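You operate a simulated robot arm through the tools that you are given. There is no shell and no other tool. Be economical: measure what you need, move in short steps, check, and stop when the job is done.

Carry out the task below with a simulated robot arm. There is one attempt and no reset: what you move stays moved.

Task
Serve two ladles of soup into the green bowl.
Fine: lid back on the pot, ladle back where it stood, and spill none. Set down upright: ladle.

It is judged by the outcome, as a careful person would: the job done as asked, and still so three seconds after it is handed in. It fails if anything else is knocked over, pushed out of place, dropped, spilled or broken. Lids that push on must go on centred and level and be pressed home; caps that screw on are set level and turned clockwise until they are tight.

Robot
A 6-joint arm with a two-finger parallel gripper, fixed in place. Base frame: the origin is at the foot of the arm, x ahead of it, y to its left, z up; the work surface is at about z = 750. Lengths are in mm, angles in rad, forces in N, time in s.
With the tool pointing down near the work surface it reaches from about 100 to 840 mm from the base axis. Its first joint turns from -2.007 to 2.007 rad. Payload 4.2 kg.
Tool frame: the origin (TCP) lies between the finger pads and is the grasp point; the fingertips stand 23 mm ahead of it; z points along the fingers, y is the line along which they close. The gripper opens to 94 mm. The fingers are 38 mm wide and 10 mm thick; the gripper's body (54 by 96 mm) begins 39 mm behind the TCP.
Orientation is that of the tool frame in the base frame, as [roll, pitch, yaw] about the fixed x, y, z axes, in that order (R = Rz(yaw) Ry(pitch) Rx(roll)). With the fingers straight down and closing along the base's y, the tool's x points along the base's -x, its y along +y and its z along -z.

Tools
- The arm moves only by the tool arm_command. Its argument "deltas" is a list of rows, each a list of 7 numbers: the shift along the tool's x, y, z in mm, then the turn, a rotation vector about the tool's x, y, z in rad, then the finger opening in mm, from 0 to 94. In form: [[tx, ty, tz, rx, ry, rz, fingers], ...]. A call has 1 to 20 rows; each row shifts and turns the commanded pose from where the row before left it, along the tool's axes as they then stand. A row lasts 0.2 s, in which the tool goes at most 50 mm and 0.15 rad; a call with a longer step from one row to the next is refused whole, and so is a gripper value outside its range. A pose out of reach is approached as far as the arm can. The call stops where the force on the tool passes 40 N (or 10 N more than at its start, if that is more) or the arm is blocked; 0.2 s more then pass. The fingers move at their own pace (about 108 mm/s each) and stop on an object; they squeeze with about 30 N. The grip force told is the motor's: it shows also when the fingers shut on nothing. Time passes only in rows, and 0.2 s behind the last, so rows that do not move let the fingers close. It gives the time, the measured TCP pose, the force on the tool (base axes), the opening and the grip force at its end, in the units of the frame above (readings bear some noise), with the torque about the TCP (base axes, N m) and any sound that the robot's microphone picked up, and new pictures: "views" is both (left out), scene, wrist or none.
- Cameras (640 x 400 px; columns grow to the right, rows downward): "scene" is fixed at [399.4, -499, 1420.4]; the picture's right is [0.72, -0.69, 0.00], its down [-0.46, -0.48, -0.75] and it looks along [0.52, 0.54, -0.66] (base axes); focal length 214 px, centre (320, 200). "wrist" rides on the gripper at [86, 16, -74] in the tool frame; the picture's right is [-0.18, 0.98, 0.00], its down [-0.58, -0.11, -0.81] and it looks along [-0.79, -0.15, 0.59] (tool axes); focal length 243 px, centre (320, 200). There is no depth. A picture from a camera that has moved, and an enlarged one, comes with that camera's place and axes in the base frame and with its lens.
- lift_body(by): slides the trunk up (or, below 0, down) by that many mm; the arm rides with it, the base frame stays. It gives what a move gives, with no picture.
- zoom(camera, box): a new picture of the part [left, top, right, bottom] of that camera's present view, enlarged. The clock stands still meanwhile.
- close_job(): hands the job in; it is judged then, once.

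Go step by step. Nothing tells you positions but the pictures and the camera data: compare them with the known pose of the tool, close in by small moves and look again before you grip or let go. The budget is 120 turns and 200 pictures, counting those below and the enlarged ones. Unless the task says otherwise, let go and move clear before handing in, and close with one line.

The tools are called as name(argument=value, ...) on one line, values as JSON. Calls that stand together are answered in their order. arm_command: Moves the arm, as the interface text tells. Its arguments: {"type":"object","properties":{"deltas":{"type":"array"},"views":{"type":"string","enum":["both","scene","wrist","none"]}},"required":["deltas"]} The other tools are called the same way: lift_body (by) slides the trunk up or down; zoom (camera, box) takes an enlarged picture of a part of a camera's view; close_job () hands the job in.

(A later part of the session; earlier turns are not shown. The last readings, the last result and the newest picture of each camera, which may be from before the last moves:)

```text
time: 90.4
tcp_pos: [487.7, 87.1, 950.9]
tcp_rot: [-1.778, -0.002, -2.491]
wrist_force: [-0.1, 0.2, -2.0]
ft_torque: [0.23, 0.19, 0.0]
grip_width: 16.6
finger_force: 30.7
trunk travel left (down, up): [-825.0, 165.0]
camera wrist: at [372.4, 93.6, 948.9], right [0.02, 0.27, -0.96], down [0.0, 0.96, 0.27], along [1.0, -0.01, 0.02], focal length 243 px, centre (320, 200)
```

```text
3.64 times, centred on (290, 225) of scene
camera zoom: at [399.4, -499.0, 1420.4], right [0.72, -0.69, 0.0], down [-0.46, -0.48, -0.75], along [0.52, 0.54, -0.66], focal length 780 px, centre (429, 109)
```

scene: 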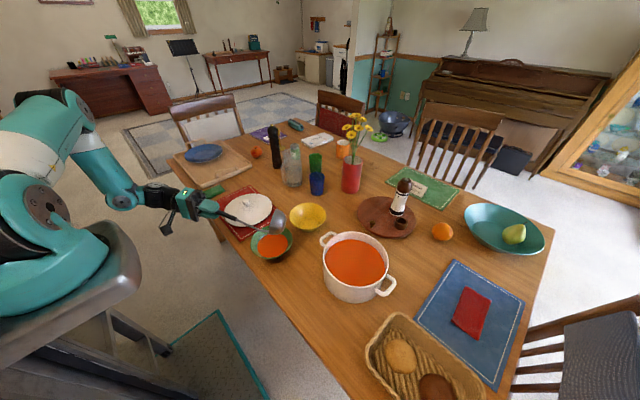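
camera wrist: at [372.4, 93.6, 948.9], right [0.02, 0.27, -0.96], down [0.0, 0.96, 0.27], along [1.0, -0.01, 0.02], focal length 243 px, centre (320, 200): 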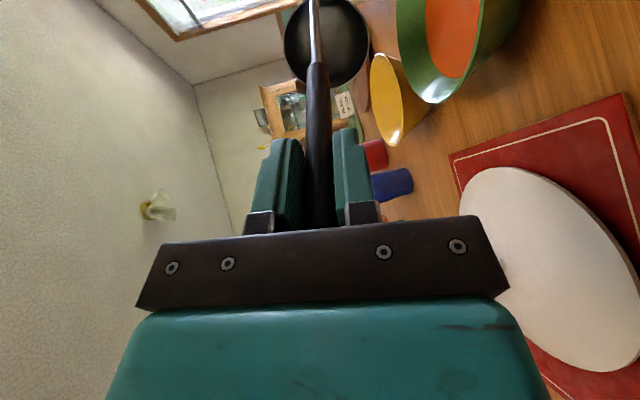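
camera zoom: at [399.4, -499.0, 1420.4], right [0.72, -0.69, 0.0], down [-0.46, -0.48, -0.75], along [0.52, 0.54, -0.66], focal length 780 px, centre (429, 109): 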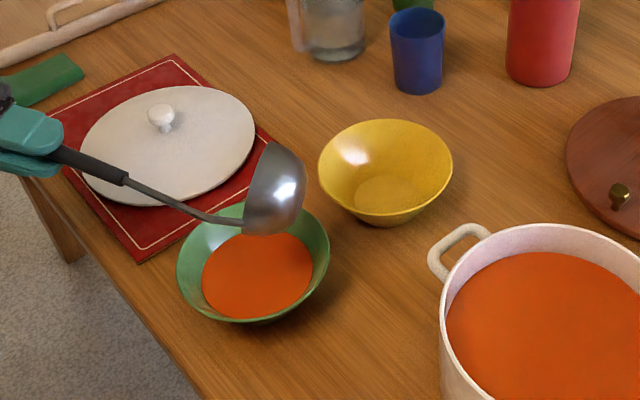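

Empty, so both ladles are in the bowl. Tilt back upright and rise.

arm_command(deltas=[[0, -18.75, 5.34, -0.1, 0, 0, 0], [0, -18.75, 5.34, -0.1, 0, 0, 0], [0, -18.75, 5.34, -0.1, 0, 0, 0], [0, -18.75, 5.34, -0.1, 0, 0, 0], [0, -18.75, 5.34, -0.1, 0, 0, 0], [0, -18.75, 5.34, -0.1, 0, 0, 0], [0, -18.75, 5.34, -0.1, 0, 0, 0], [0, -18.75, 5.34, -0.1, 0, 0, 0], [0, -18.75, 5.34, -0.1, 0, 0, 0], [0, -18.75, 5.34, -0.1, 0, 0, 0], [0, -18.75, 5.34, -0.1, 0, 0, 0], [0, -18.75, 5.34, -0.1, 0, 0, 0], [0, -18.75, 5.34, -0.1, 0, 0, 0], [0, -11.8, 3.0, -0.063, 0, 0, 0], [0, 0, -20, 0, 0, 0, 0], [0, 0, -40, 0, 0, 0, 0], [0, 0, -30, 0, 0, 0, 0], [0, 0, 0, 0, 0, 0, 0]], views="scene")

zoom(camera="scene", box=[230, 170, 350, 280])

```text
time: 94.2
tcp_pos: [620.5, -89.9, 1149.0]
tcp_rot: [3.139, -0.002, -2.491]
wrist_force: [0.0, -0.5, -2.5]
ft_torque: [-0.02, 0.01, -0.01]
grip_width: 16.7
finger_force: 30.0
trunk travel left (down, up): [-825.0, 165.0]
```

scene: 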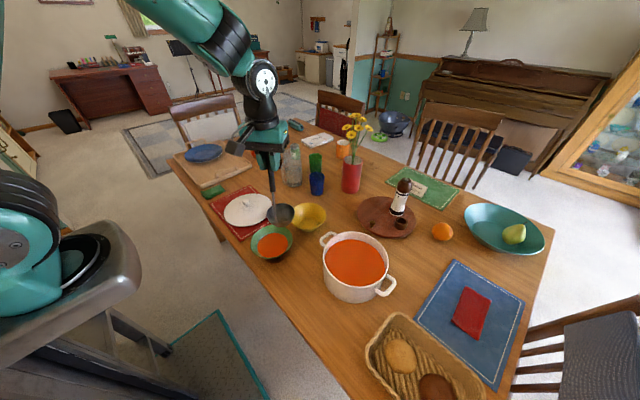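

```text
3.64 times, centred on (290, 225) of scene
camera zoom: at [399.4, -499.0, 1420.4], right [0.72, -0.69, 0.0], down [-0.46, -0.48, -0.75], along [0.52, 0.54, -0.66], focal length 780 px, centre (429, 109)
```

zoom: 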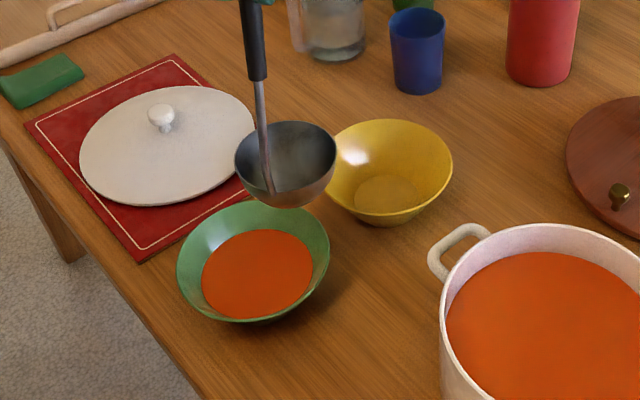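

Now return the ladle: turn to its original yaw and go above its standing place.

arm_command(deltas=[[0, 0, 0, 0, 0, -0.131, 0], [0, 0, 0, 0, 0, -0.131, 0], [0, 0, 0, 0, 0, -0.131, 0], [0, 0, 0, 0, 0, -0.131, 0], [0, 0, 0, 0, 0, -0.131, 0], [0, 0, 0, 0, 0, -0.131, 0], [0, 0, 0, 0, 0, -0.131, 0], [35, 9, 0, 0, 0, 0, 0], [40, 10.5, 0, 0, 0, 0, 0], [40, 10.5, 0, 0, 0, 0, 0], [40, 10.5, 0, 0, 0, 0, 0], [40, 10.5, 0, 0, 0, 0, 0], [34.5, 9, 0, 0, 0, 0, 0], [0, 0, 0, 0, 0, 0, 0]], views="none")

```text
time: 97.2
tcp_pos: [560.8, -319.1, 1149.8]
tcp_rot: [3.139, -0.002, -1.572]
wrist_force: [0.5, 0.9, -1.6]
ft_torque: [-0.02, -0.01, -0.02]
grip_width: 16.8
finger_force: 29.6
trunk travel left (down, up): [-825.0, 165.0]
```

Right above its place. Lower to 10 mm above the table.

arm_command(deltas=[[0, 0, 40, 0, 0, 0, 0], [0, 0, 40, 0, 0, 0, 0], [0, 0, 40, 0, 0, 0, 0], [0, 0, 25, 0, 0, 0, 0], [0, 0, 12, 0, 0, 0, 0], [0, 0, 0, 0, 0, 0, 0]])

zoom(camera="scene", box=[285, 250, 345, 335])

```text
time: 98.6
tcp_pos: [559.9, -320.0, 992.3]
tcp_rot: [3.14, 0.002, -1.574]
wrist_force: [0.3, -0.3, -2.3]
ft_torque: [0.0, 0.0, 0.0]
grip_width: 16.8
finger_force: 30.2
trunk travel left (down, up): [-825.0, 165.0]
camera wrist: at [543.7, -407.4, 1065.4], right [-0.98, 0.19, 0.0], down [0.11, 0.58, 0.81], along [0.15, 0.79, -0.59], focal length 243 px, centre (320, 200)
```

scene: 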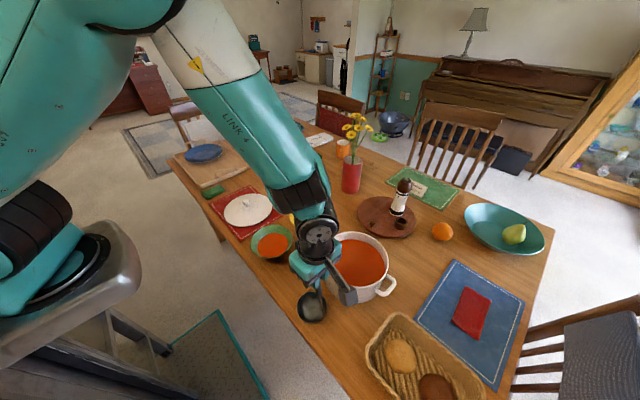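
wrist: 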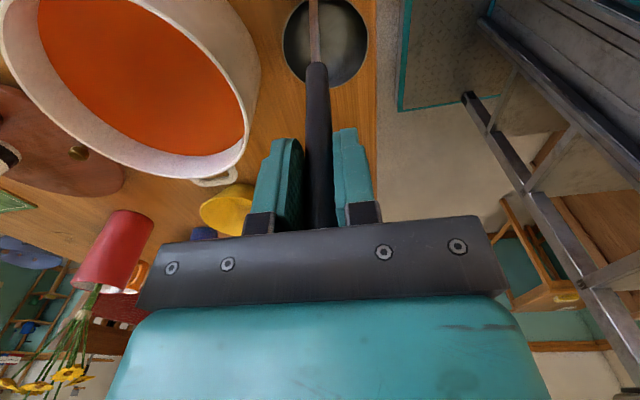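

```text
4.71 times, centred on (315, 292) of scene
camera zoom: at [399.4, -499.0, 1420.4], right [0.72, -0.69, 0.0], down [-0.46, -0.48, -0.75], along [0.52, 0.54, -0.66], focal length 1009 px, centre (344, -235)
```

zoom: 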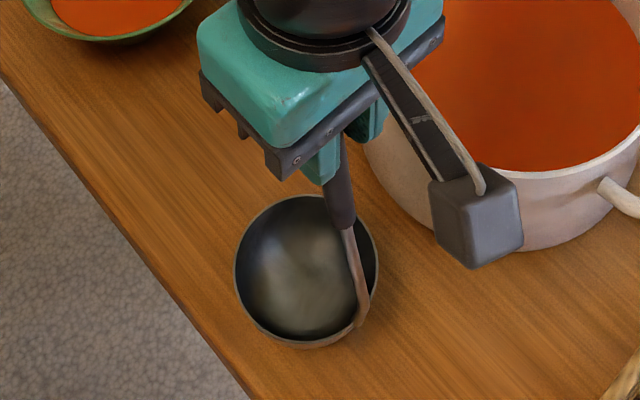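

It matches the original position. Lower gently to contact.

arm_command(deltas=[[0, 0, 4, 0, 0, 0, 0], [0, 0, 4, 0, 0, 0, 0], [0, 0, 3, 0, 0, 0, 0], [0, 0, 0.7, 0, 0, 0, 0], [0, 0, 0, 0, 0, 0, 0]], views="none")

```text
time: 99.8
tcp_pos: [558.8, -320.3, 981.4]
tcp_rot: [-3.141, -0.001, -1.577]
wrist_force: [-0.8, -3.0, 18.5]
ft_torque: [-0.07, -0.07, 0.04]
grip_width: 16.7
finger_force: 29.6
trunk travel left (down, up): [-825.0, 165.0]
```

In contact. Ease off slightly.

arm_command(deltas=[[0, 0, -0.6, 0, 0, 0, 0], [0, 0, 0, 0, 0, 0, 0]], views="none")

```text
time: 100.4
tcp_pos: [560.3, -318.4, 981.0]
tcp_rot: [3.139, -0.001, -1.577]
wrist_force: [-0.6, -5.5, 13.0]
ft_torque: [-0.58, -0.08, -0.02]
grip_width: 16.8
finger_force: 30.2
trunk travel left (down, up): [-825.0, 165.0]
```

arm_command(deltas=[[0, 0, -0.7, 0, 0, 0, 0], [0, 0, 0, 0, 0, 0, 0]], views="none")

zoom(camera="scene", box=[285, 250, 345, 335])

```text
time: 101.0
tcp_pos: [560.3, -318.0, 981.6]
tcp_rot: [3.14, 0.001, -1.574]
wrist_force: [0.1, 0.6, -0.5]
ft_torque: [0.01, -0.11, -0.02]
grip_width: 16.8
finger_force: 29.7
trunk travel left (down, up): [-825.0, 165.0]
```

```text
4.71 times, centred on (315, 292) of scene
camera zoom: at [399.4, -499.0, 1420.4], right [0.72, -0.69, 0.0], down [-0.46, -0.48, -0.75], along [0.52, 0.54, -0.66], focal length 1009 px, centre (344, -235)
```

zoom: 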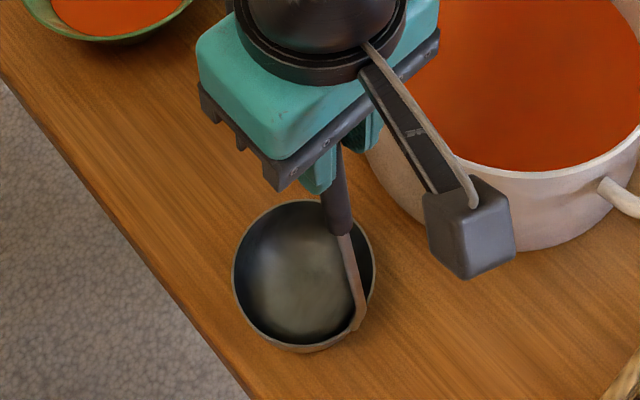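

Resting with no load. Release gently.

arm_command(deltas=[[0, 0, 0, 0, 0, 0, 19], [0, 0, 0, 0, 0, 0, 24], [0, 0, 0, 0, 0, 0, 40], [0, 0, 0, 0, 0, 0, 60], [0, 0, 0, 0, 0, 0, 60]], views="wrist")

zoom(camera="scene", box=[285, 250, 345, 335])

```text
time: 102.2
tcp_pos: [559.8, -318.4, 983.4]
tcp_rot: [3.141, 0.001, -1.575]
wrist_force: [0.5, 0.2, 0.3]
ft_torque: [-0.03, 0.0, -0.01]
grip_width: 59.9
finger_force: 0.0
trunk travel left (down, up): [-825.0, 165.0]
camera wrist: at [543.3, -406.5, 1055.4], right [-0.98, 0.19, 0.0], down [0.11, 0.58, 0.81], along [0.15, 0.79, -0.59], focal length 243 px, centre (320, 200)
```

wrist: 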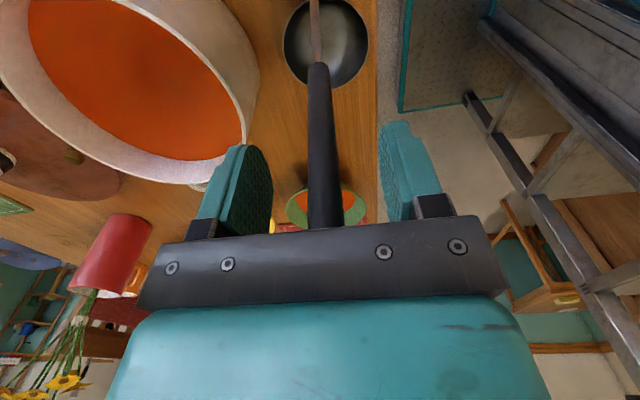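

```text
4.71 times, centred on (315, 292) of scene
camera zoom: at [399.4, -499.0, 1420.4], right [0.72, -0.69, 0.0], down [-0.46, -0.48, -0.75], along [0.52, 0.54, -0.66], focal length 1009 px, centre (344, -235)
```

zoom: 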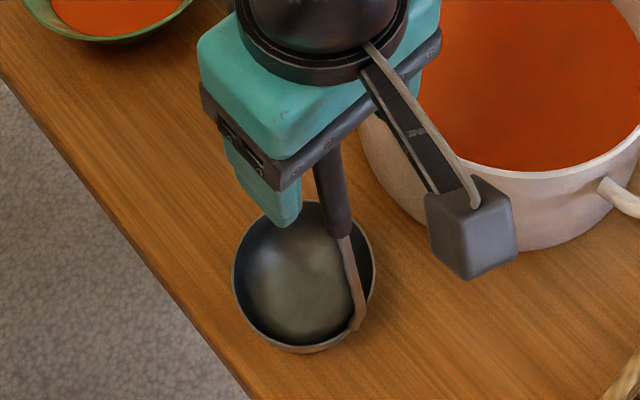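

The ladle stands on its own. Rise straight up and turn back, then travel to the lid.

arm_command(deltas=[[0, 0, -25, 0, 0, 0, 60], [0, 0, -40, 0, 0, 0, 60], [0, 0, -45, 0, 0, 0, 60], [0, 0, -45, 0, 0, 0, 60], [0, 0, 0, 0, 0, 0.1428, 60], [0, 0, 0, 0, 0, 0.1428, 60], [0, 0, 0, 0, 0, 0.1428, 60], [0, 0, 0, 0, 0, 0.1428, 60], [0, 0, 0, 0, 0, 0.1428, 60], [0, 0, 0, 0, 0, 0.1428, 60], [0, 0, 0, 0, 0, 0.1428, 60], [0, 0, 0, 0, 0, 0.1428, 60], [0, 0, 0, 0, 0, 0.1428, 60], [0, 0, 0, 0, 0, 0.1428, 60], [0, 0, 0, 0, 0, 0.1448, 60]], views="none")

arm_command(deltas=[[-7, 44, 0, 0, 0, 0, 60], [-7, 44, 0, 0, 0, 0, 60], [-7, 44, 0, 0, 0, 0, 60], [-7, 44, 0, 0, 0, 0, 60], [-7, 44, 0, 0, 0, 0, 60], [-7, 44, 0, 0, 0, 0, 60], [-7, 44, 0, 0, 0, 0, 60], [-7, 44, 0, 0, 0, 0, 60], [-7, 44, 0, 0, 0, 0, 60], [-7, 44, 0, 0, 0, 0, 60], [-7, 44, 0, 0, 0, 0, 60], [-4, 44, 0, 0, 0, 0, 60], [0, 0, 45, 0, 0, 0, 60], [0, 0, 45, 0, 0, 0, 60], [0, 0, 45, 0, 0, 0, 60], [0, 0, 45, 0, 0, 0, 60], [0, 0, 45, 0, 0, 0, 60], [0, 0, 0, 0, 0, 0, 60]])

zoom(camera="scene", box=[285, 250, 345, 335])

```text
time: 105.4
tcp_pos: [561.0, -319.4, 1136.0]
tcp_rot: [-3.141, -0.002, 3.132]
wrist_force: [-0.5, 0.4, 1.4]
ft_torque: [-0.01, -0.01, -0.02]
grip_width: 59.9
finger_force: 0.1
trunk travel left (down, up): [-825.0, 165.0]
```

```text
time: 109.2
tcp_pos: [642.9, 208.5, 909.8]
tcp_rot: [3.141, -0.001, 3.136]
wrist_force: [-0.2, 0.4, -0.2]
ft_torque: [-0.04, 0.01, 0.02]
grip_width: 59.6
finger_force: 0.1
trunk travel left (down, up): [-825.0, 165.0]
camera wrist: at [556.4, 224.4, 983.5], right [0.19, 0.98, 0.0], down [0.58, -0.11, 0.81], along [0.79, -0.15, -0.59], focal length 243 px, centre (320, 200)
```

scene: 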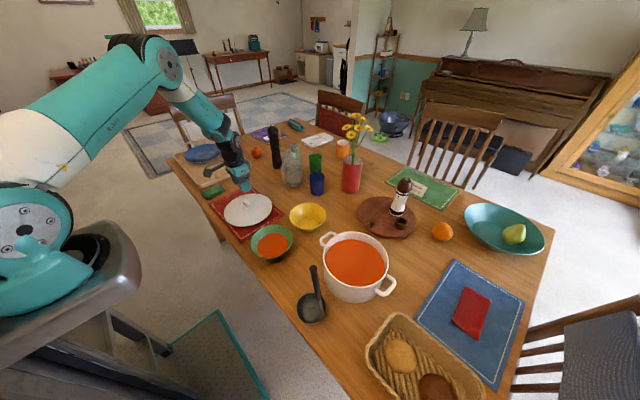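
wrist: 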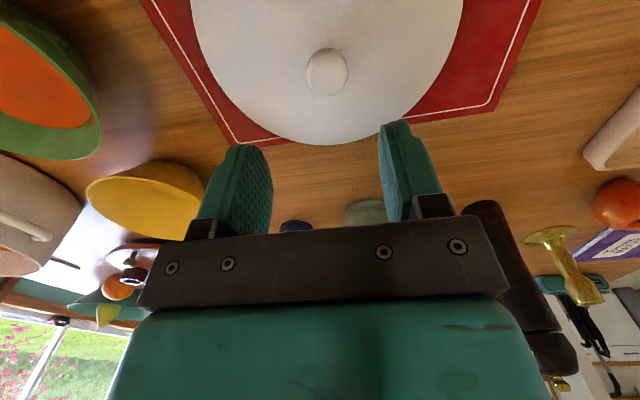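

```text
4.71 times, centred on (315, 292) of scene
camera zoom: at [399.4, -499.0, 1420.4], right [0.72, -0.69, 0.0], down [-0.46, -0.48, -0.75], along [0.52, 0.54, -0.66], focal length 1009 px, centre (344, -235)
```

zoom: 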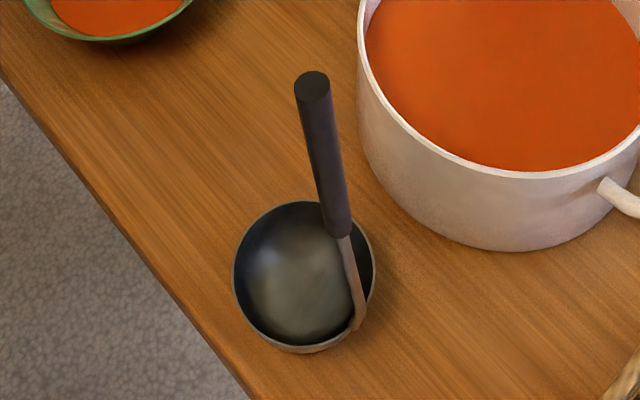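

The ladle is back within a few mm. The lid knob now sits at about (643,213), so I'll align and descend to just above it.

arm_command(deltas=[[0, 4.6, 30, 0, 0, 0, 60], [0, 0, 30, 0, 0, 0, 60], [0, 0, 10, 0, 0, 0, 60], [0, 0, 0, 0, 0, 0, 60]], views="wrist")

zoom(camera="scene", box=[200, 170, 290, 245])

```text
time: 110.2
tcp_pos: [644.8, 213.0, 840.6]
tcp_rot: [-3.14, -0.002, 3.135]
wrist_force: [-0.3, 0.4, 0.4]
ft_torque: [-0.01, 0.0, 0.02]
grip_width: 59.9
finger_force: 0.1
trunk travel left (down, up): [-825.0, 165.0]
camera wrist: at [557.8, 229.0, 914.7], right [0.19, 0.98, 0.0], down [0.58, -0.11, 0.81], along [0.79, -0.15, -0.59], focal length 243 px, centre (320, 200)
```

wrist: 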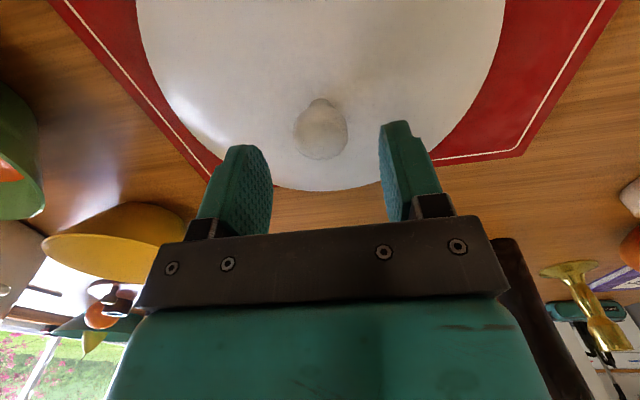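

```text
5.33 times, centred on (245, 208) of scene
camera zoom: at [399.4, -499.0, 1420.4], right [0.72, -0.69, 0.0], down [-0.46, -0.48, -0.75], along [0.52, 0.54, -0.66], focal length 1144 px, centre (720, 160)
```

zoom: 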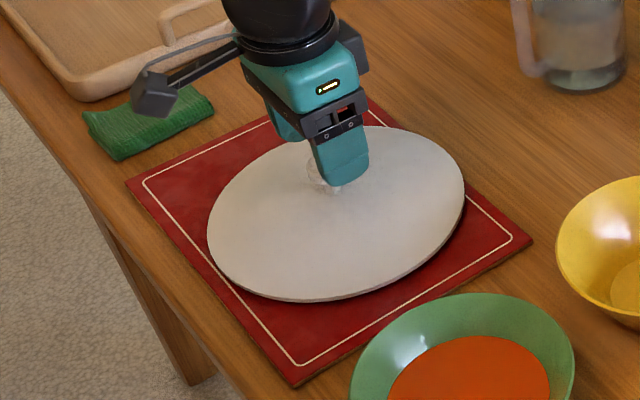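

Aligned. Descend to 810 and grip.

arm_command(deltas=[[0, 0.5, 16, 0, 0, 0, 60], [0, 0, 14, 0, 0, 0, 60], [0, 0, 0, 0, 0, 0, 35], [0, 0, 0, 0, 0, 0, 20], [0, 0, 0, 0, 0, 0, 10], [0, 0, 0, 0, 0, 0, 10]])

```text
time: 111.6
tcp_pos: [644.6, 213.2, 811.9]
tcp_rot: [-3.141, -0.001, 3.137]
wrist_force: [-1.2, -0.2, 1.0]
ft_torque: [0.05, -0.01, 0.07]
grip_width: 28.5
finger_force: 29.6
trunk travel left (down, up): [-825.0, 165.0]
camera wrist: at [557.5, 229.3, 884.8], right [0.19, 0.98, 0.0], down [0.58, -0.11, 0.81], along [0.79, -0.15, -0.59], focal length 243 px, centre (320, 200)
```

scene: 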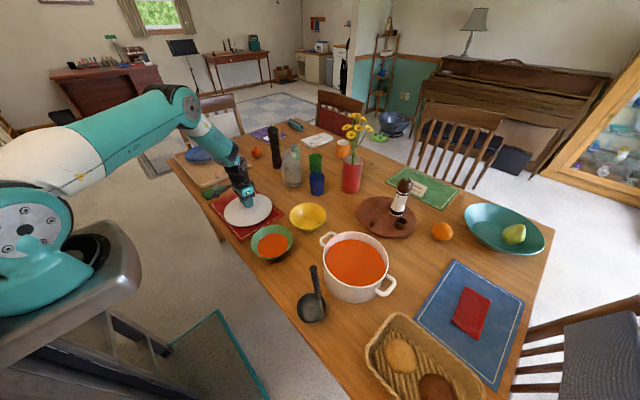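
wrist: 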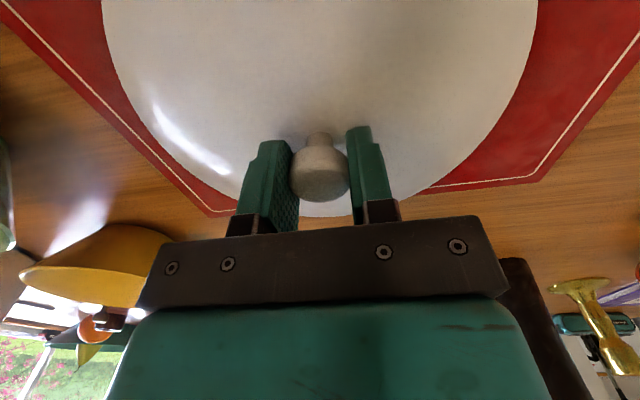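

Gripped. Lift and check that the lid is level.

arm_command(deltas=[[0, 0, -10, 0, 0, 0, 10], [0, 0, -30, 0, 0, 0, 10], [0, 0, -40, 0, 0, 0, 10], [0, 0, -40, 0, 0, 0, 10], [0, 0, -40, 0, 0, 0, 10], [0, 0, -40, 0, 0, 0, 10], [0, 0, -15, 0, 0, 0, 10], [0, 0, 0, 0, 0, 0, 10]])

zoom(camera="scene", box=[180, 130, 300, 230])

```text
time: 113.4
tcp_pos: [643.6, 215.3, 1026.7]
tcp_rot: [-3.141, -0.001, 3.137]
wrist_force: [0.3, 0.1, -2.8]
ft_torque: [0.0, -0.03, 0.01]
grip_width: 28.1
finger_force: 30.4
trunk travel left (down, up): [-825.0, 165.0]
camera wrist: at [558.2, 229.5, 1100.7], right [0.19, 0.98, 0.0], down [0.58, -0.11, 0.81], along [0.79, -0.15, -0.59], focal length 243 px, centre (320, 200)
```

scene: 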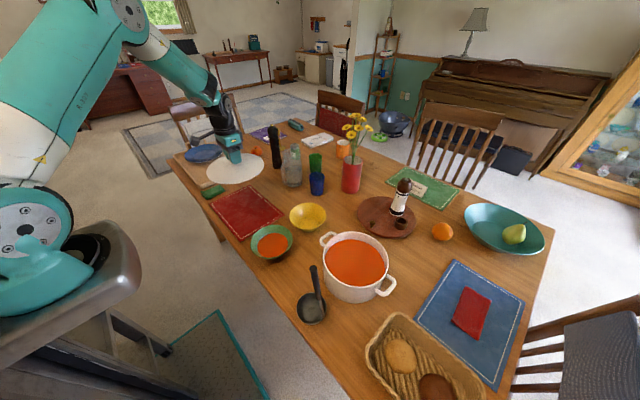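
wrist: 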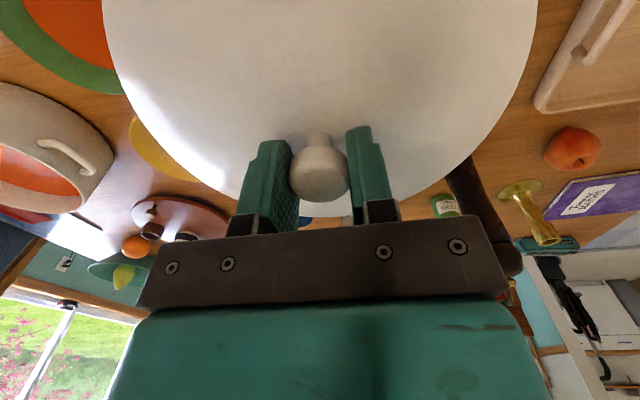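

```text
4.00 times, centred on (240, 180) of scene
camera zoom: at [399.4, -499.0, 1420.4], right [0.72, -0.69, 0.0], down [-0.46, -0.48, -0.75], along [0.52, 0.54, -0.66], focal length 858 px, centre (640, 280)
```

zoom: 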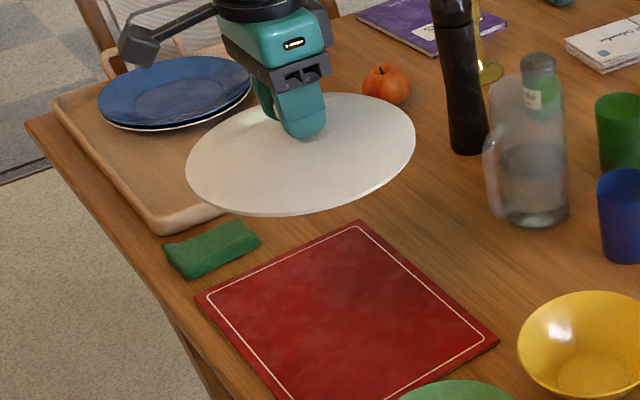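

The lid hangs nearly level. Carry it back over the pot.

arm_command(deltas=[[-4, -20, 0, 0, 0, 0, 10], [-8, -40, 0, 0, 0, 0, 10], [-8, -42, 0, 0, 0, 0, 10], [-8, -42, 0, 0, 0, 0, 10], [-8, -42, 0, 0, 0, 0, 10], [-8, -42, 0, 0, 0, 0, 10], [-8, -42, 0, 0, 0, 0, 10], [-8, -42, 0, 0, 0, 0, 10], [-8, -42, 0, 0, 0, 0, 10], [-8, -42, 0, 0, 0, 0, 10], [-7, -42, 0, 0, 0, 0, 10], [-6, -42, 0, 0, 0, -0.0045, 10], [-3, -36.5, 0, 0, 0, 0, 10], [0, 0, 0, 0, 0, 0, 10]])

zoom(camera="scene", box=[300, 180, 420, 310])

```text
time: 116.4
tcp_pos: [733.4, -304.0, 1025.6]
tcp_rot: [-3.141, -0.003, 3.14]
wrist_force: [0.3, 0.6, -4.5]
ft_torque: [0.0, 0.01, -0.03]
grip_width: 28.2
finger_force: 30.1
trunk travel left (down, up): [-825.0, 165.0]
camera wrist: at [647.6, -288.7, 1099.8], right [0.19, 0.98, 0.0], down [0.58, -0.11, 0.8], along [0.79, -0.15, -0.59], focal length 243 px, centre (320, 200)
```

scene: 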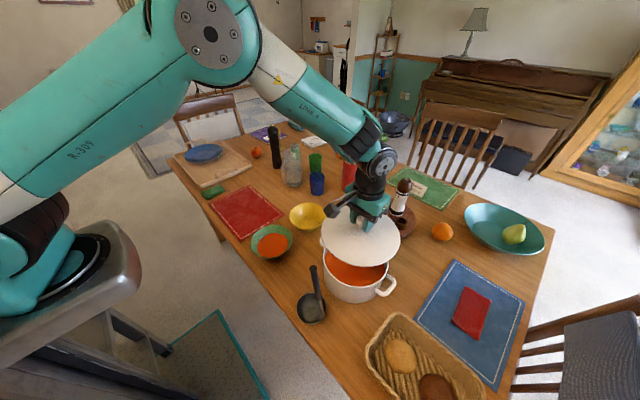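
wrist: 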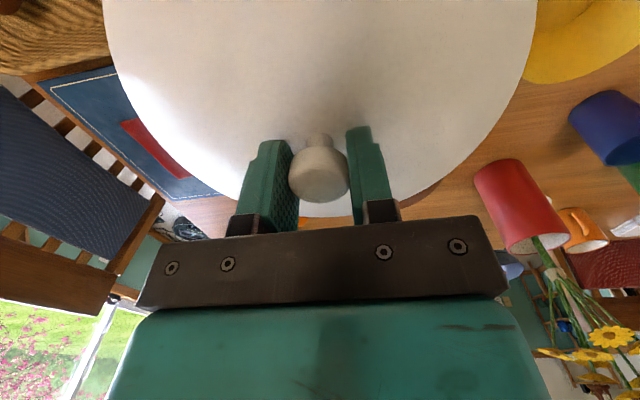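

```text
3.08 times, centred on (360, 245) of scene
camera zoom: at [399.4, -499.0, 1420.4], right [0.72, -0.69, 0.0], down [-0.46, -0.48, -0.75], along [0.52, 0.54, -0.66], focal length 660 px, centre (197, 62)
```

zoom: 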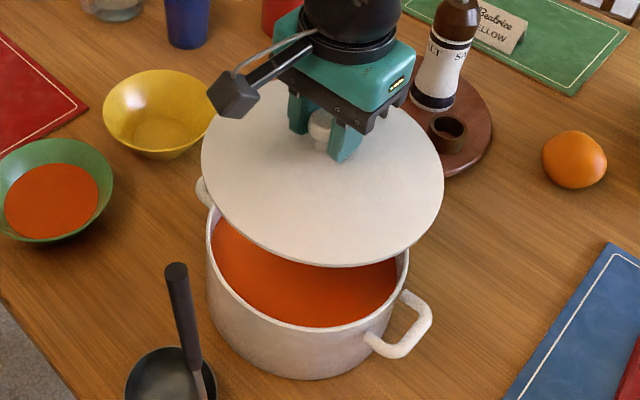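

Nearly level and over the pot. Correct the position by a few mm toward the original (736.5,-301.3) and lower to just above the seat.

arm_command(deltas=[[-2.5, 2.2, 20, 0, 0, 0, 10], [0, 0, 30, 0, 0, 0, 10], [0, 0, 25, 0, 0, 0, 10], [0, 0, 15, 0, 0, 0, 10], [0, 0, 0, 0, 0, 0, 10]])

zoom(camera="scene", box=[300, 180, 420, 310])

```text
time: 117.6
tcp_pos: [736.0, -300.4, 935.6]
tcp_rot: [-3.14, -0.003, 3.14]
wrist_force: [-0.3, 0.3, -4.4]
ft_torque: [-0.01, 0.01, 0.01]
grip_width: 28.6
finger_force: 30.6
trunk travel left (down, up): [-825.0, 165.0]
camera wrist: at [649.8, -286.0, 1009.3], right [0.19, 0.98, 0.0], down [0.58, -0.11, 0.81], along [0.79, -0.15, -0.59], focal length 243 px, centre (320, 200)
```

scene: 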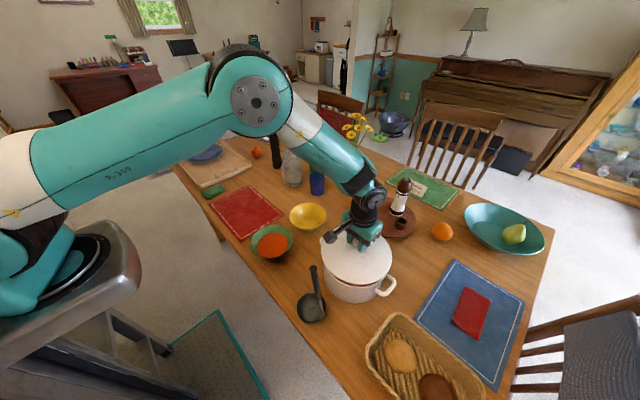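
wrist: 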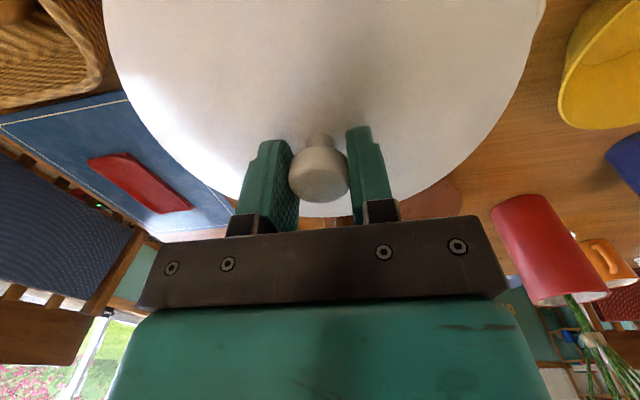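

```text
3.08 times, centred on (360, 245) of scene
camera zoom: at [399.4, -499.0, 1420.4], right [0.72, -0.69, 0.0], down [-0.46, -0.48, -0.75], along [0.52, 0.54, -0.66], focal length 660 px, centre (197, 62)
```

zoom: 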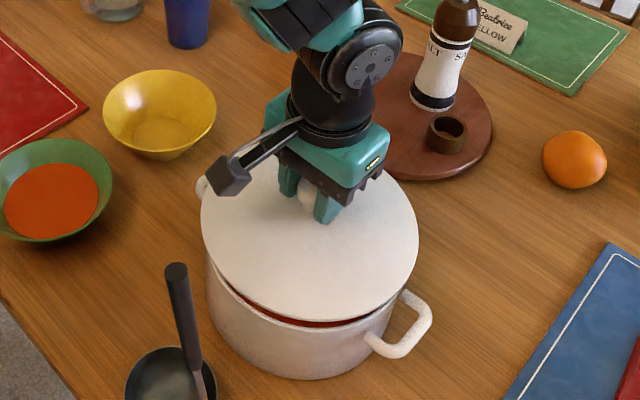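

Well aligned. Lower slowly to contact.

arm_command(deltas=[[0, -0.5, 10, 0, 0, 0, 10], [0, 0, 8, 0, 0, 0, 10], [0, 0, 4, 0, 0, 0, 10], [0, 0, 2, 0, 0, 0, 10], [0, 0, 2, 0, 0, 0, 10], [0, 0, 0, 0, 0, 0, 10]])

zoom(camera="scene", box=[300, 180, 420, 310])

```text
time: 119.0
tcp_pos: [736.3, -301.7, 911.2]
tcp_rot: [-3.141, -0.001, 3.14]
wrist_force: [-1.4, -0.1, -3.8]
ft_torque: [-0.02, 0.06, 0.03]
grip_width: 28.3
finger_force: 29.4
trunk travel left (down, up): [-825.0, 165.0]
camera wrist: at [649.4, -286.3, 983.9], right [0.19, 0.98, 0.0], down [0.58, -0.11, 0.81], along [0.79, -0.15, -0.59], focal length 243 px, centre (320, 200)
```

scene: 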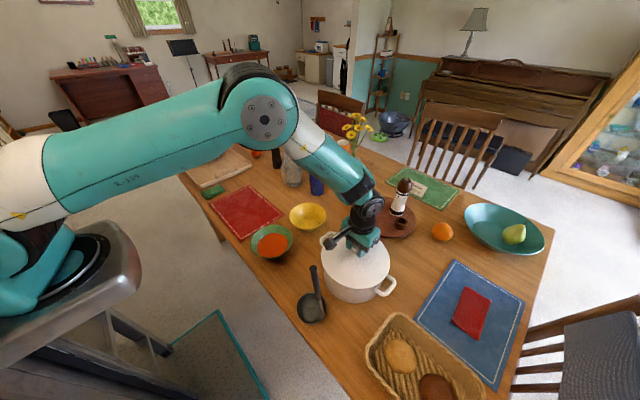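
wrist: 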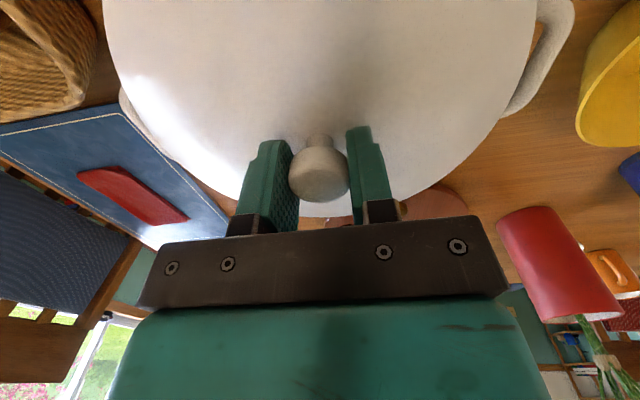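

```text
3.08 times, centred on (360, 245) of scene
camera zoom: at [399.4, -499.0, 1420.4], right [0.72, -0.69, 0.0], down [-0.46, -0.48, -0.75], along [0.52, 0.54, -0.66], focal length 660 px, centre (197, 62)
```

zoom: 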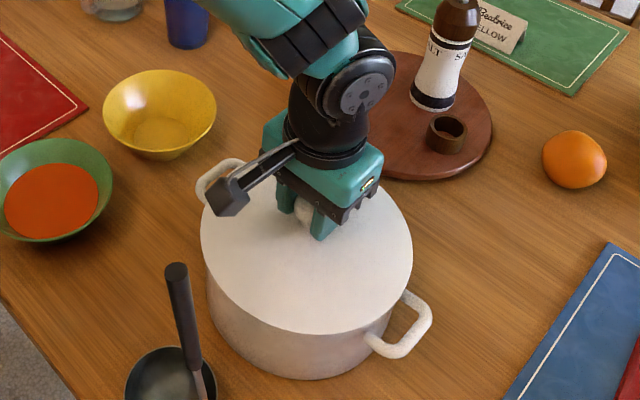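

Almost down. Continue in small steps to feel the seat.

arm_command(deltas=[[0, 0, 1.5, 0, 0, 0, 10], [0, 0, 1.5, 0, 0, 0, 10], [0, 0, 1, 0, 0, 0, 10], [0, 0, 0, 0, 0, 0, 10]], views="none")

```text
time: 120.0
tcp_pos: [737.8, -300.6, 907.4]
tcp_rot: [-3.139, 0.002, -3.141]
wrist_force: [6.8, 0.4, 15.8]
ft_torque: [-0.25, 0.41, 0.05]
grip_width: 28.2
finger_force: 30.0
trunk travel left (down, up): [-825.0, 165.0]
```

Contact. Look closely at whether it is seated.

zoom(camera="scene", box=[315, 225, 405, 310])

zoom(camera="wrist", box=[80, 0, 600, 240])

```text
4.71 times, centred on (360, 268) of scene
camera zoom: at [399.4, -499.0, 1420.4], right [0.72, -0.69, 0.0], down [-0.46, -0.48, -0.75], along [0.52, 0.54, -0.66], focal length 1009 px, centre (132, -118)
```

zoom: 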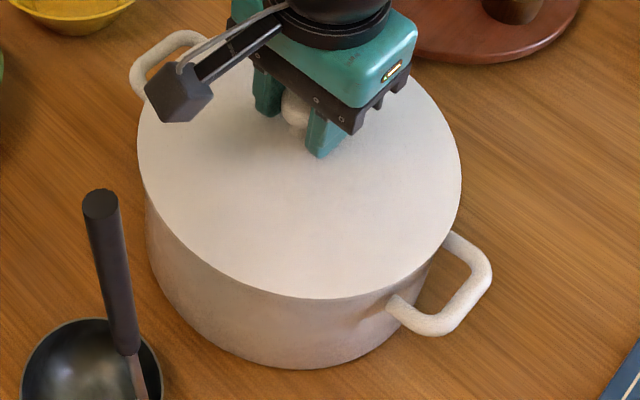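

```text
1.23 times, centred on (340, 120) of wrist
camera zoom: at [650.1, -286.1, 980.9], right [0.18, 0.98, 0.0], down [0.58, -0.11, 0.81], along [0.79, -0.15, -0.59], focal length 299 px, centre (295, 298)
```

zoom: 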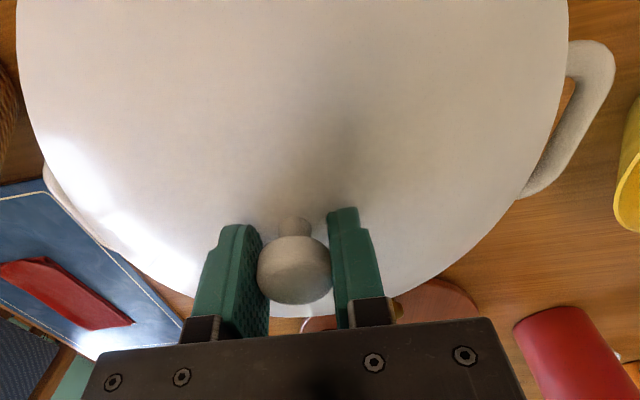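

The contact force pushes toward +x, so I'll lift 2 mm, shift 2.5 mm in +x and lower again.

arm_command(deltas=[[0, 0, -2.5, 0, 0, 0, 10], [-2.5, 0, 0, 0, 0, 0, 10], [0, 0, 1.5, 0, 0, 0, 10], [0, 0, 1, 0, 0, 0, 10], [0, 0, 0, 0, 0, 0, 10]], views="none")

```text
time: 121.2
tcp_pos: [739.0, -301.8, 906.4]
tcp_rot: [3.14, -0.002, 3.138]
wrist_force: [-3.5, -2.4, 10.8]
ft_torque: [-0.32, 0.76, 0.1]
grip_width: 28.5
finger_force: 29.8
trunk travel left (down, up): [-825.0, 165.0]
```

arm_command(deltas=[[0, 0, 1, 0, 0, 0, 10], [0, 0, 1, 0, 0, 0, 10], [0, 0, 0, 0, 0, 0, 10]], views="wrist")

zoom(camera="scene", box=[315, 225, 405, 310])

```text
time: 122.0
tcp_pos: [737.6, -302.5, 906.4]
tcp_rot: [-3.138, 0.0, 3.14]
wrist_force: [-2.1, -2.8, 20.0]
ft_torque: [-0.31, 0.0, 0.03]
grip_width: 28.5
finger_force: 30.6
trunk travel left (down, up): [-825.0, 165.0]
camera wrist: at [651.8, -286.6, 978.9], right [0.19, 0.98, 0.0], down [0.58, -0.11, 0.81], along [0.79, -0.15, -0.59], focal length 243 px, centre (320, 200)
```

wrist: 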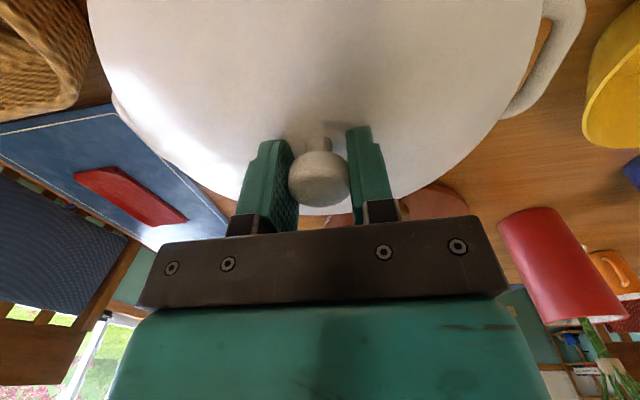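

```text
4.71 times, centred on (360, 268) of scene
camera zoom: at [399.4, -499.0, 1420.4], right [0.72, -0.69, 0.0], down [-0.46, -0.48, -0.75], along [0.52, 0.54, -0.66], focal length 1009 px, centre (132, -118)
```

zoom: 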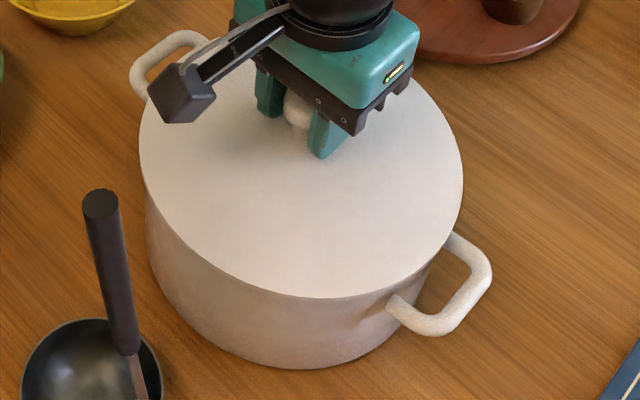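

Lid sits very close to its original outline, with the near side perhaps slightly high. I'll ease off and release so it can settle, then inspect.

arm_command(deltas=[[0, 0, -1, 0, 0, 0, 10], [0, 0, -0.5, 0, 0, 0, 10], [0, 0, 0, 0, 0, 0, 32], [0, 0, 0, 0, 0, 0, 40], [0, 0, 0, 0, 0, 0, 60], [0, 0, -20, 0, 0, 0, 60], [0, 0, -30, 0, 0, 0, 60], [0, 0, -45, 0, 0, 0, 60], [0, 0, 0, 0, 0, 0, 60]])

zoom(camera="scene", box=[240, 190, 420, 340])

zoom(camera="scene", box=[315, 225, 405, 310])

```text
time: 124.0
tcp_pos: [737.8, -302.4, 1000.2]
tcp_rot: [-3.141, -0.002, 3.139]
wrist_force: [0.7, -0.1, 0.4]
ft_torque: [-0.02, 0.01, 0.03]
grip_width: 59.9
finger_force: 0.0
trunk travel left (down, up): [-825.0, 165.0]
camera wrist: at [651.2, -285.7, 1074.4], right [0.19, 0.98, 0.0], down [0.58, -0.11, 0.8], along [0.79, -0.15, -0.59], focal length 243 px, centre (320, 200)
```

scene: 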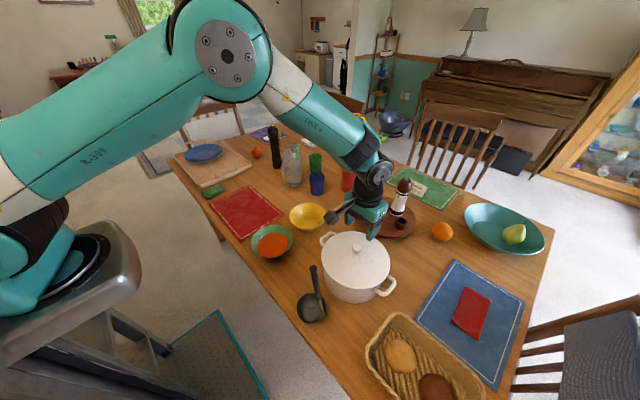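
wrist: 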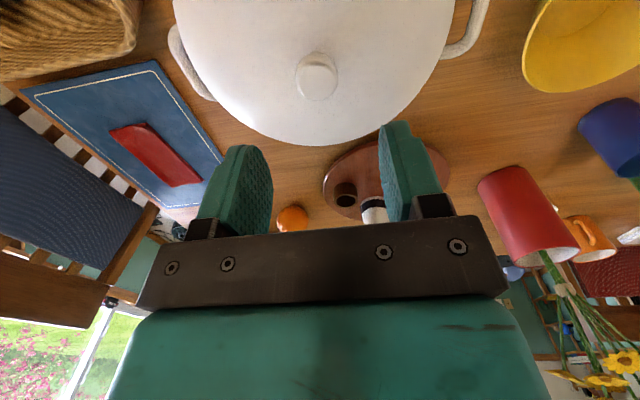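

```text
2.67 times, centred on (330, 265) of scene
camera zoom: at [399.4, -499.0, 1420.4], right [0.72, -0.69, 0.0], down [-0.46, -0.48, -0.75], along [0.52, 0.54, -0.66], focal length 572 px, centre (293, 27)
```

zoom: 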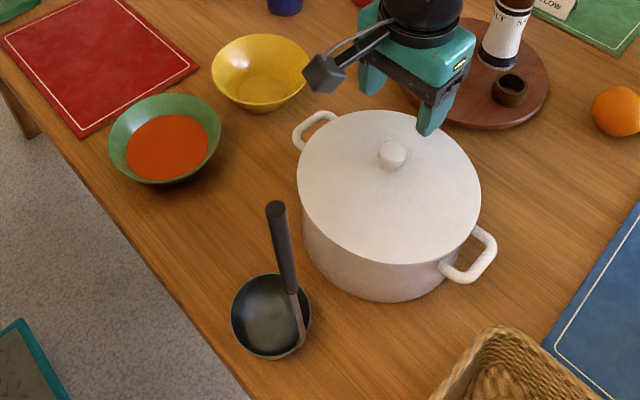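

```text
4.71 times, centred on (360, 268) of scene
camera zoom: at [399.4, -499.0, 1420.4], right [0.72, -0.69, 0.0], down [-0.46, -0.48, -0.75], along [0.52, 0.54, -0.66], focal length 1009 px, centre (132, -118)
```

zoom: 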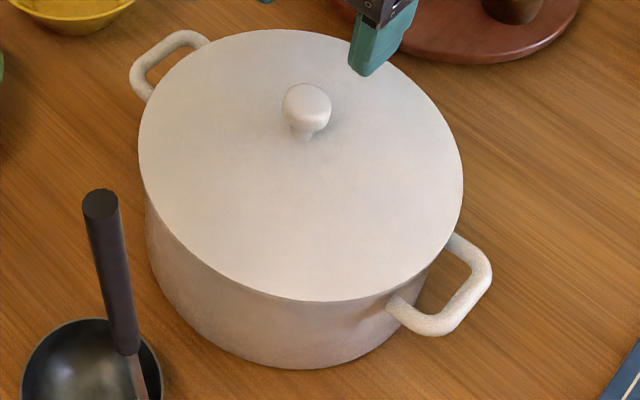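

The lid is on but seems about 4 mm toward -x/-y from its original spot. I'll zoom in on the rim for gaps or tilt.

zoom(camera="scene", box=[315, 245, 375, 305])

zoom(camera="scene", box=[350, 240, 410, 300])

zoom(camera="wrist", box=[150, 0, 500, 160])

```text
6.67 times, centred on (345, 275) of scene
camera zoom: at [399.4, -499.0, 1420.4], right [0.72, -0.69, 0.0], down [-0.46, -0.48, -0.75], along [0.52, 0.54, -0.66], focal length 1430 px, centre (153, -300)
```

zoom: 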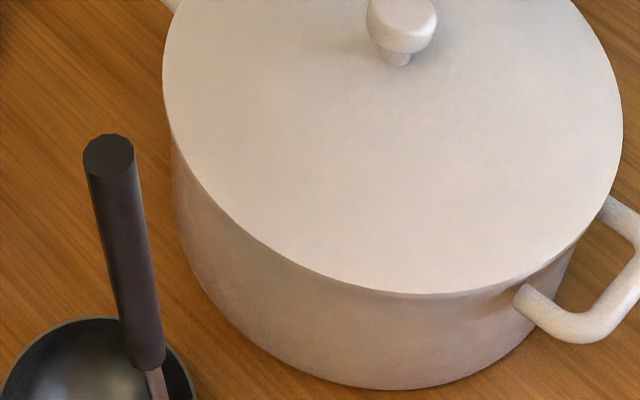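

```text
6.67 times, centred on (380, 270) of scene
camera zoom: at [399.4, -499.0, 1420.4], right [0.72, -0.69, 0.0], down [-0.46, -0.48, -0.75], along [0.52, 0.54, -0.66], focal length 1430 px, centre (-80, -267)
```

zoom: 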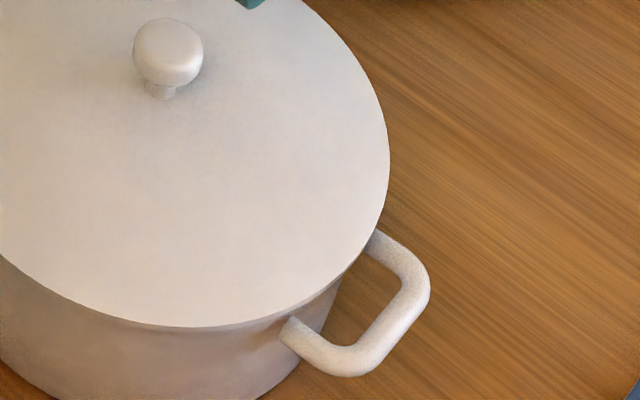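

```text
1.83 times, centred on (325, 80) of wrist
camera zoom: at [651.2, -285.7, 1074.4], right [0.19, 0.98, 0.0], down [0.58, -0.11, 0.8], along [0.79, -0.15, -0.59], focal length 444 px, centre (311, 419)
```

zoom: 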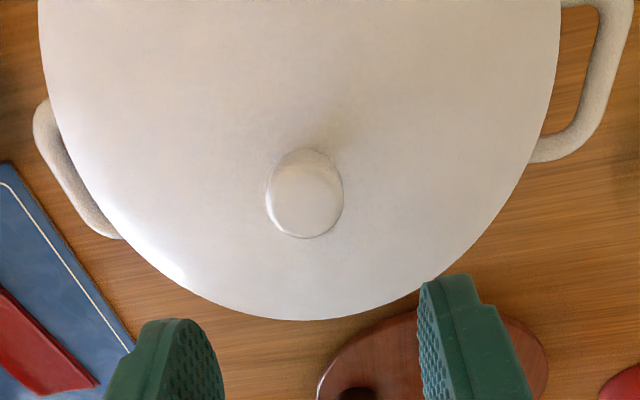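

No gap visible and the lid is seated flat, but about 3–4 mm off centre toward -x/-y. I'll re-grip the knob and nudge it back to centre.

arm_command(deltas=[[0, -1, 40, 0, 0, 0, 60], [0, 0, 35, 0, 0, 0, 60], [0, 0, 17, 0, 0, 0, 60], [0, 0, 0, 0, 0, 0, 40], [0, 0, 0, 0, 0, 0, 32], [0, 0, 0, 0, 0, 0, 10], [0, 0, 0, 0, 0, 0, 10], [0, 0, 0, 0, 0, 0, 10]])

```text
time: 125.8
tcp_pos: [739.0, -302.1, 909.5]
tcp_rot: [3.141, -0.003, 3.14]
wrist_force: [1.2, 0.4, 0.2]
ft_torque: [-0.26, -0.03, 0.09]
grip_width: 28.8
finger_force: 30.2
trunk travel left (down, up): [-825.0, 165.0]
camera wrist: at [651.6, -287.1, 982.5], right [0.19, 0.98, 0.0], down [0.58, -0.11, 0.81], along [0.79, -0.15, -0.59], focal length 243 px, centre (320, 200)
```

scene: 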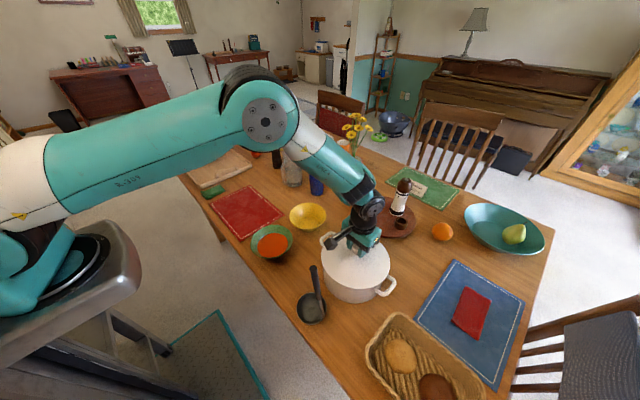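
wrist: 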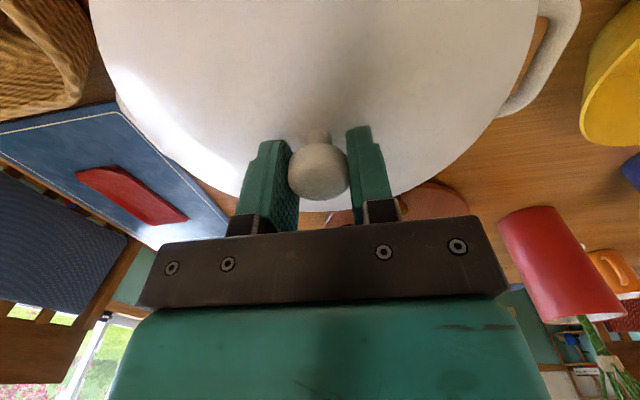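

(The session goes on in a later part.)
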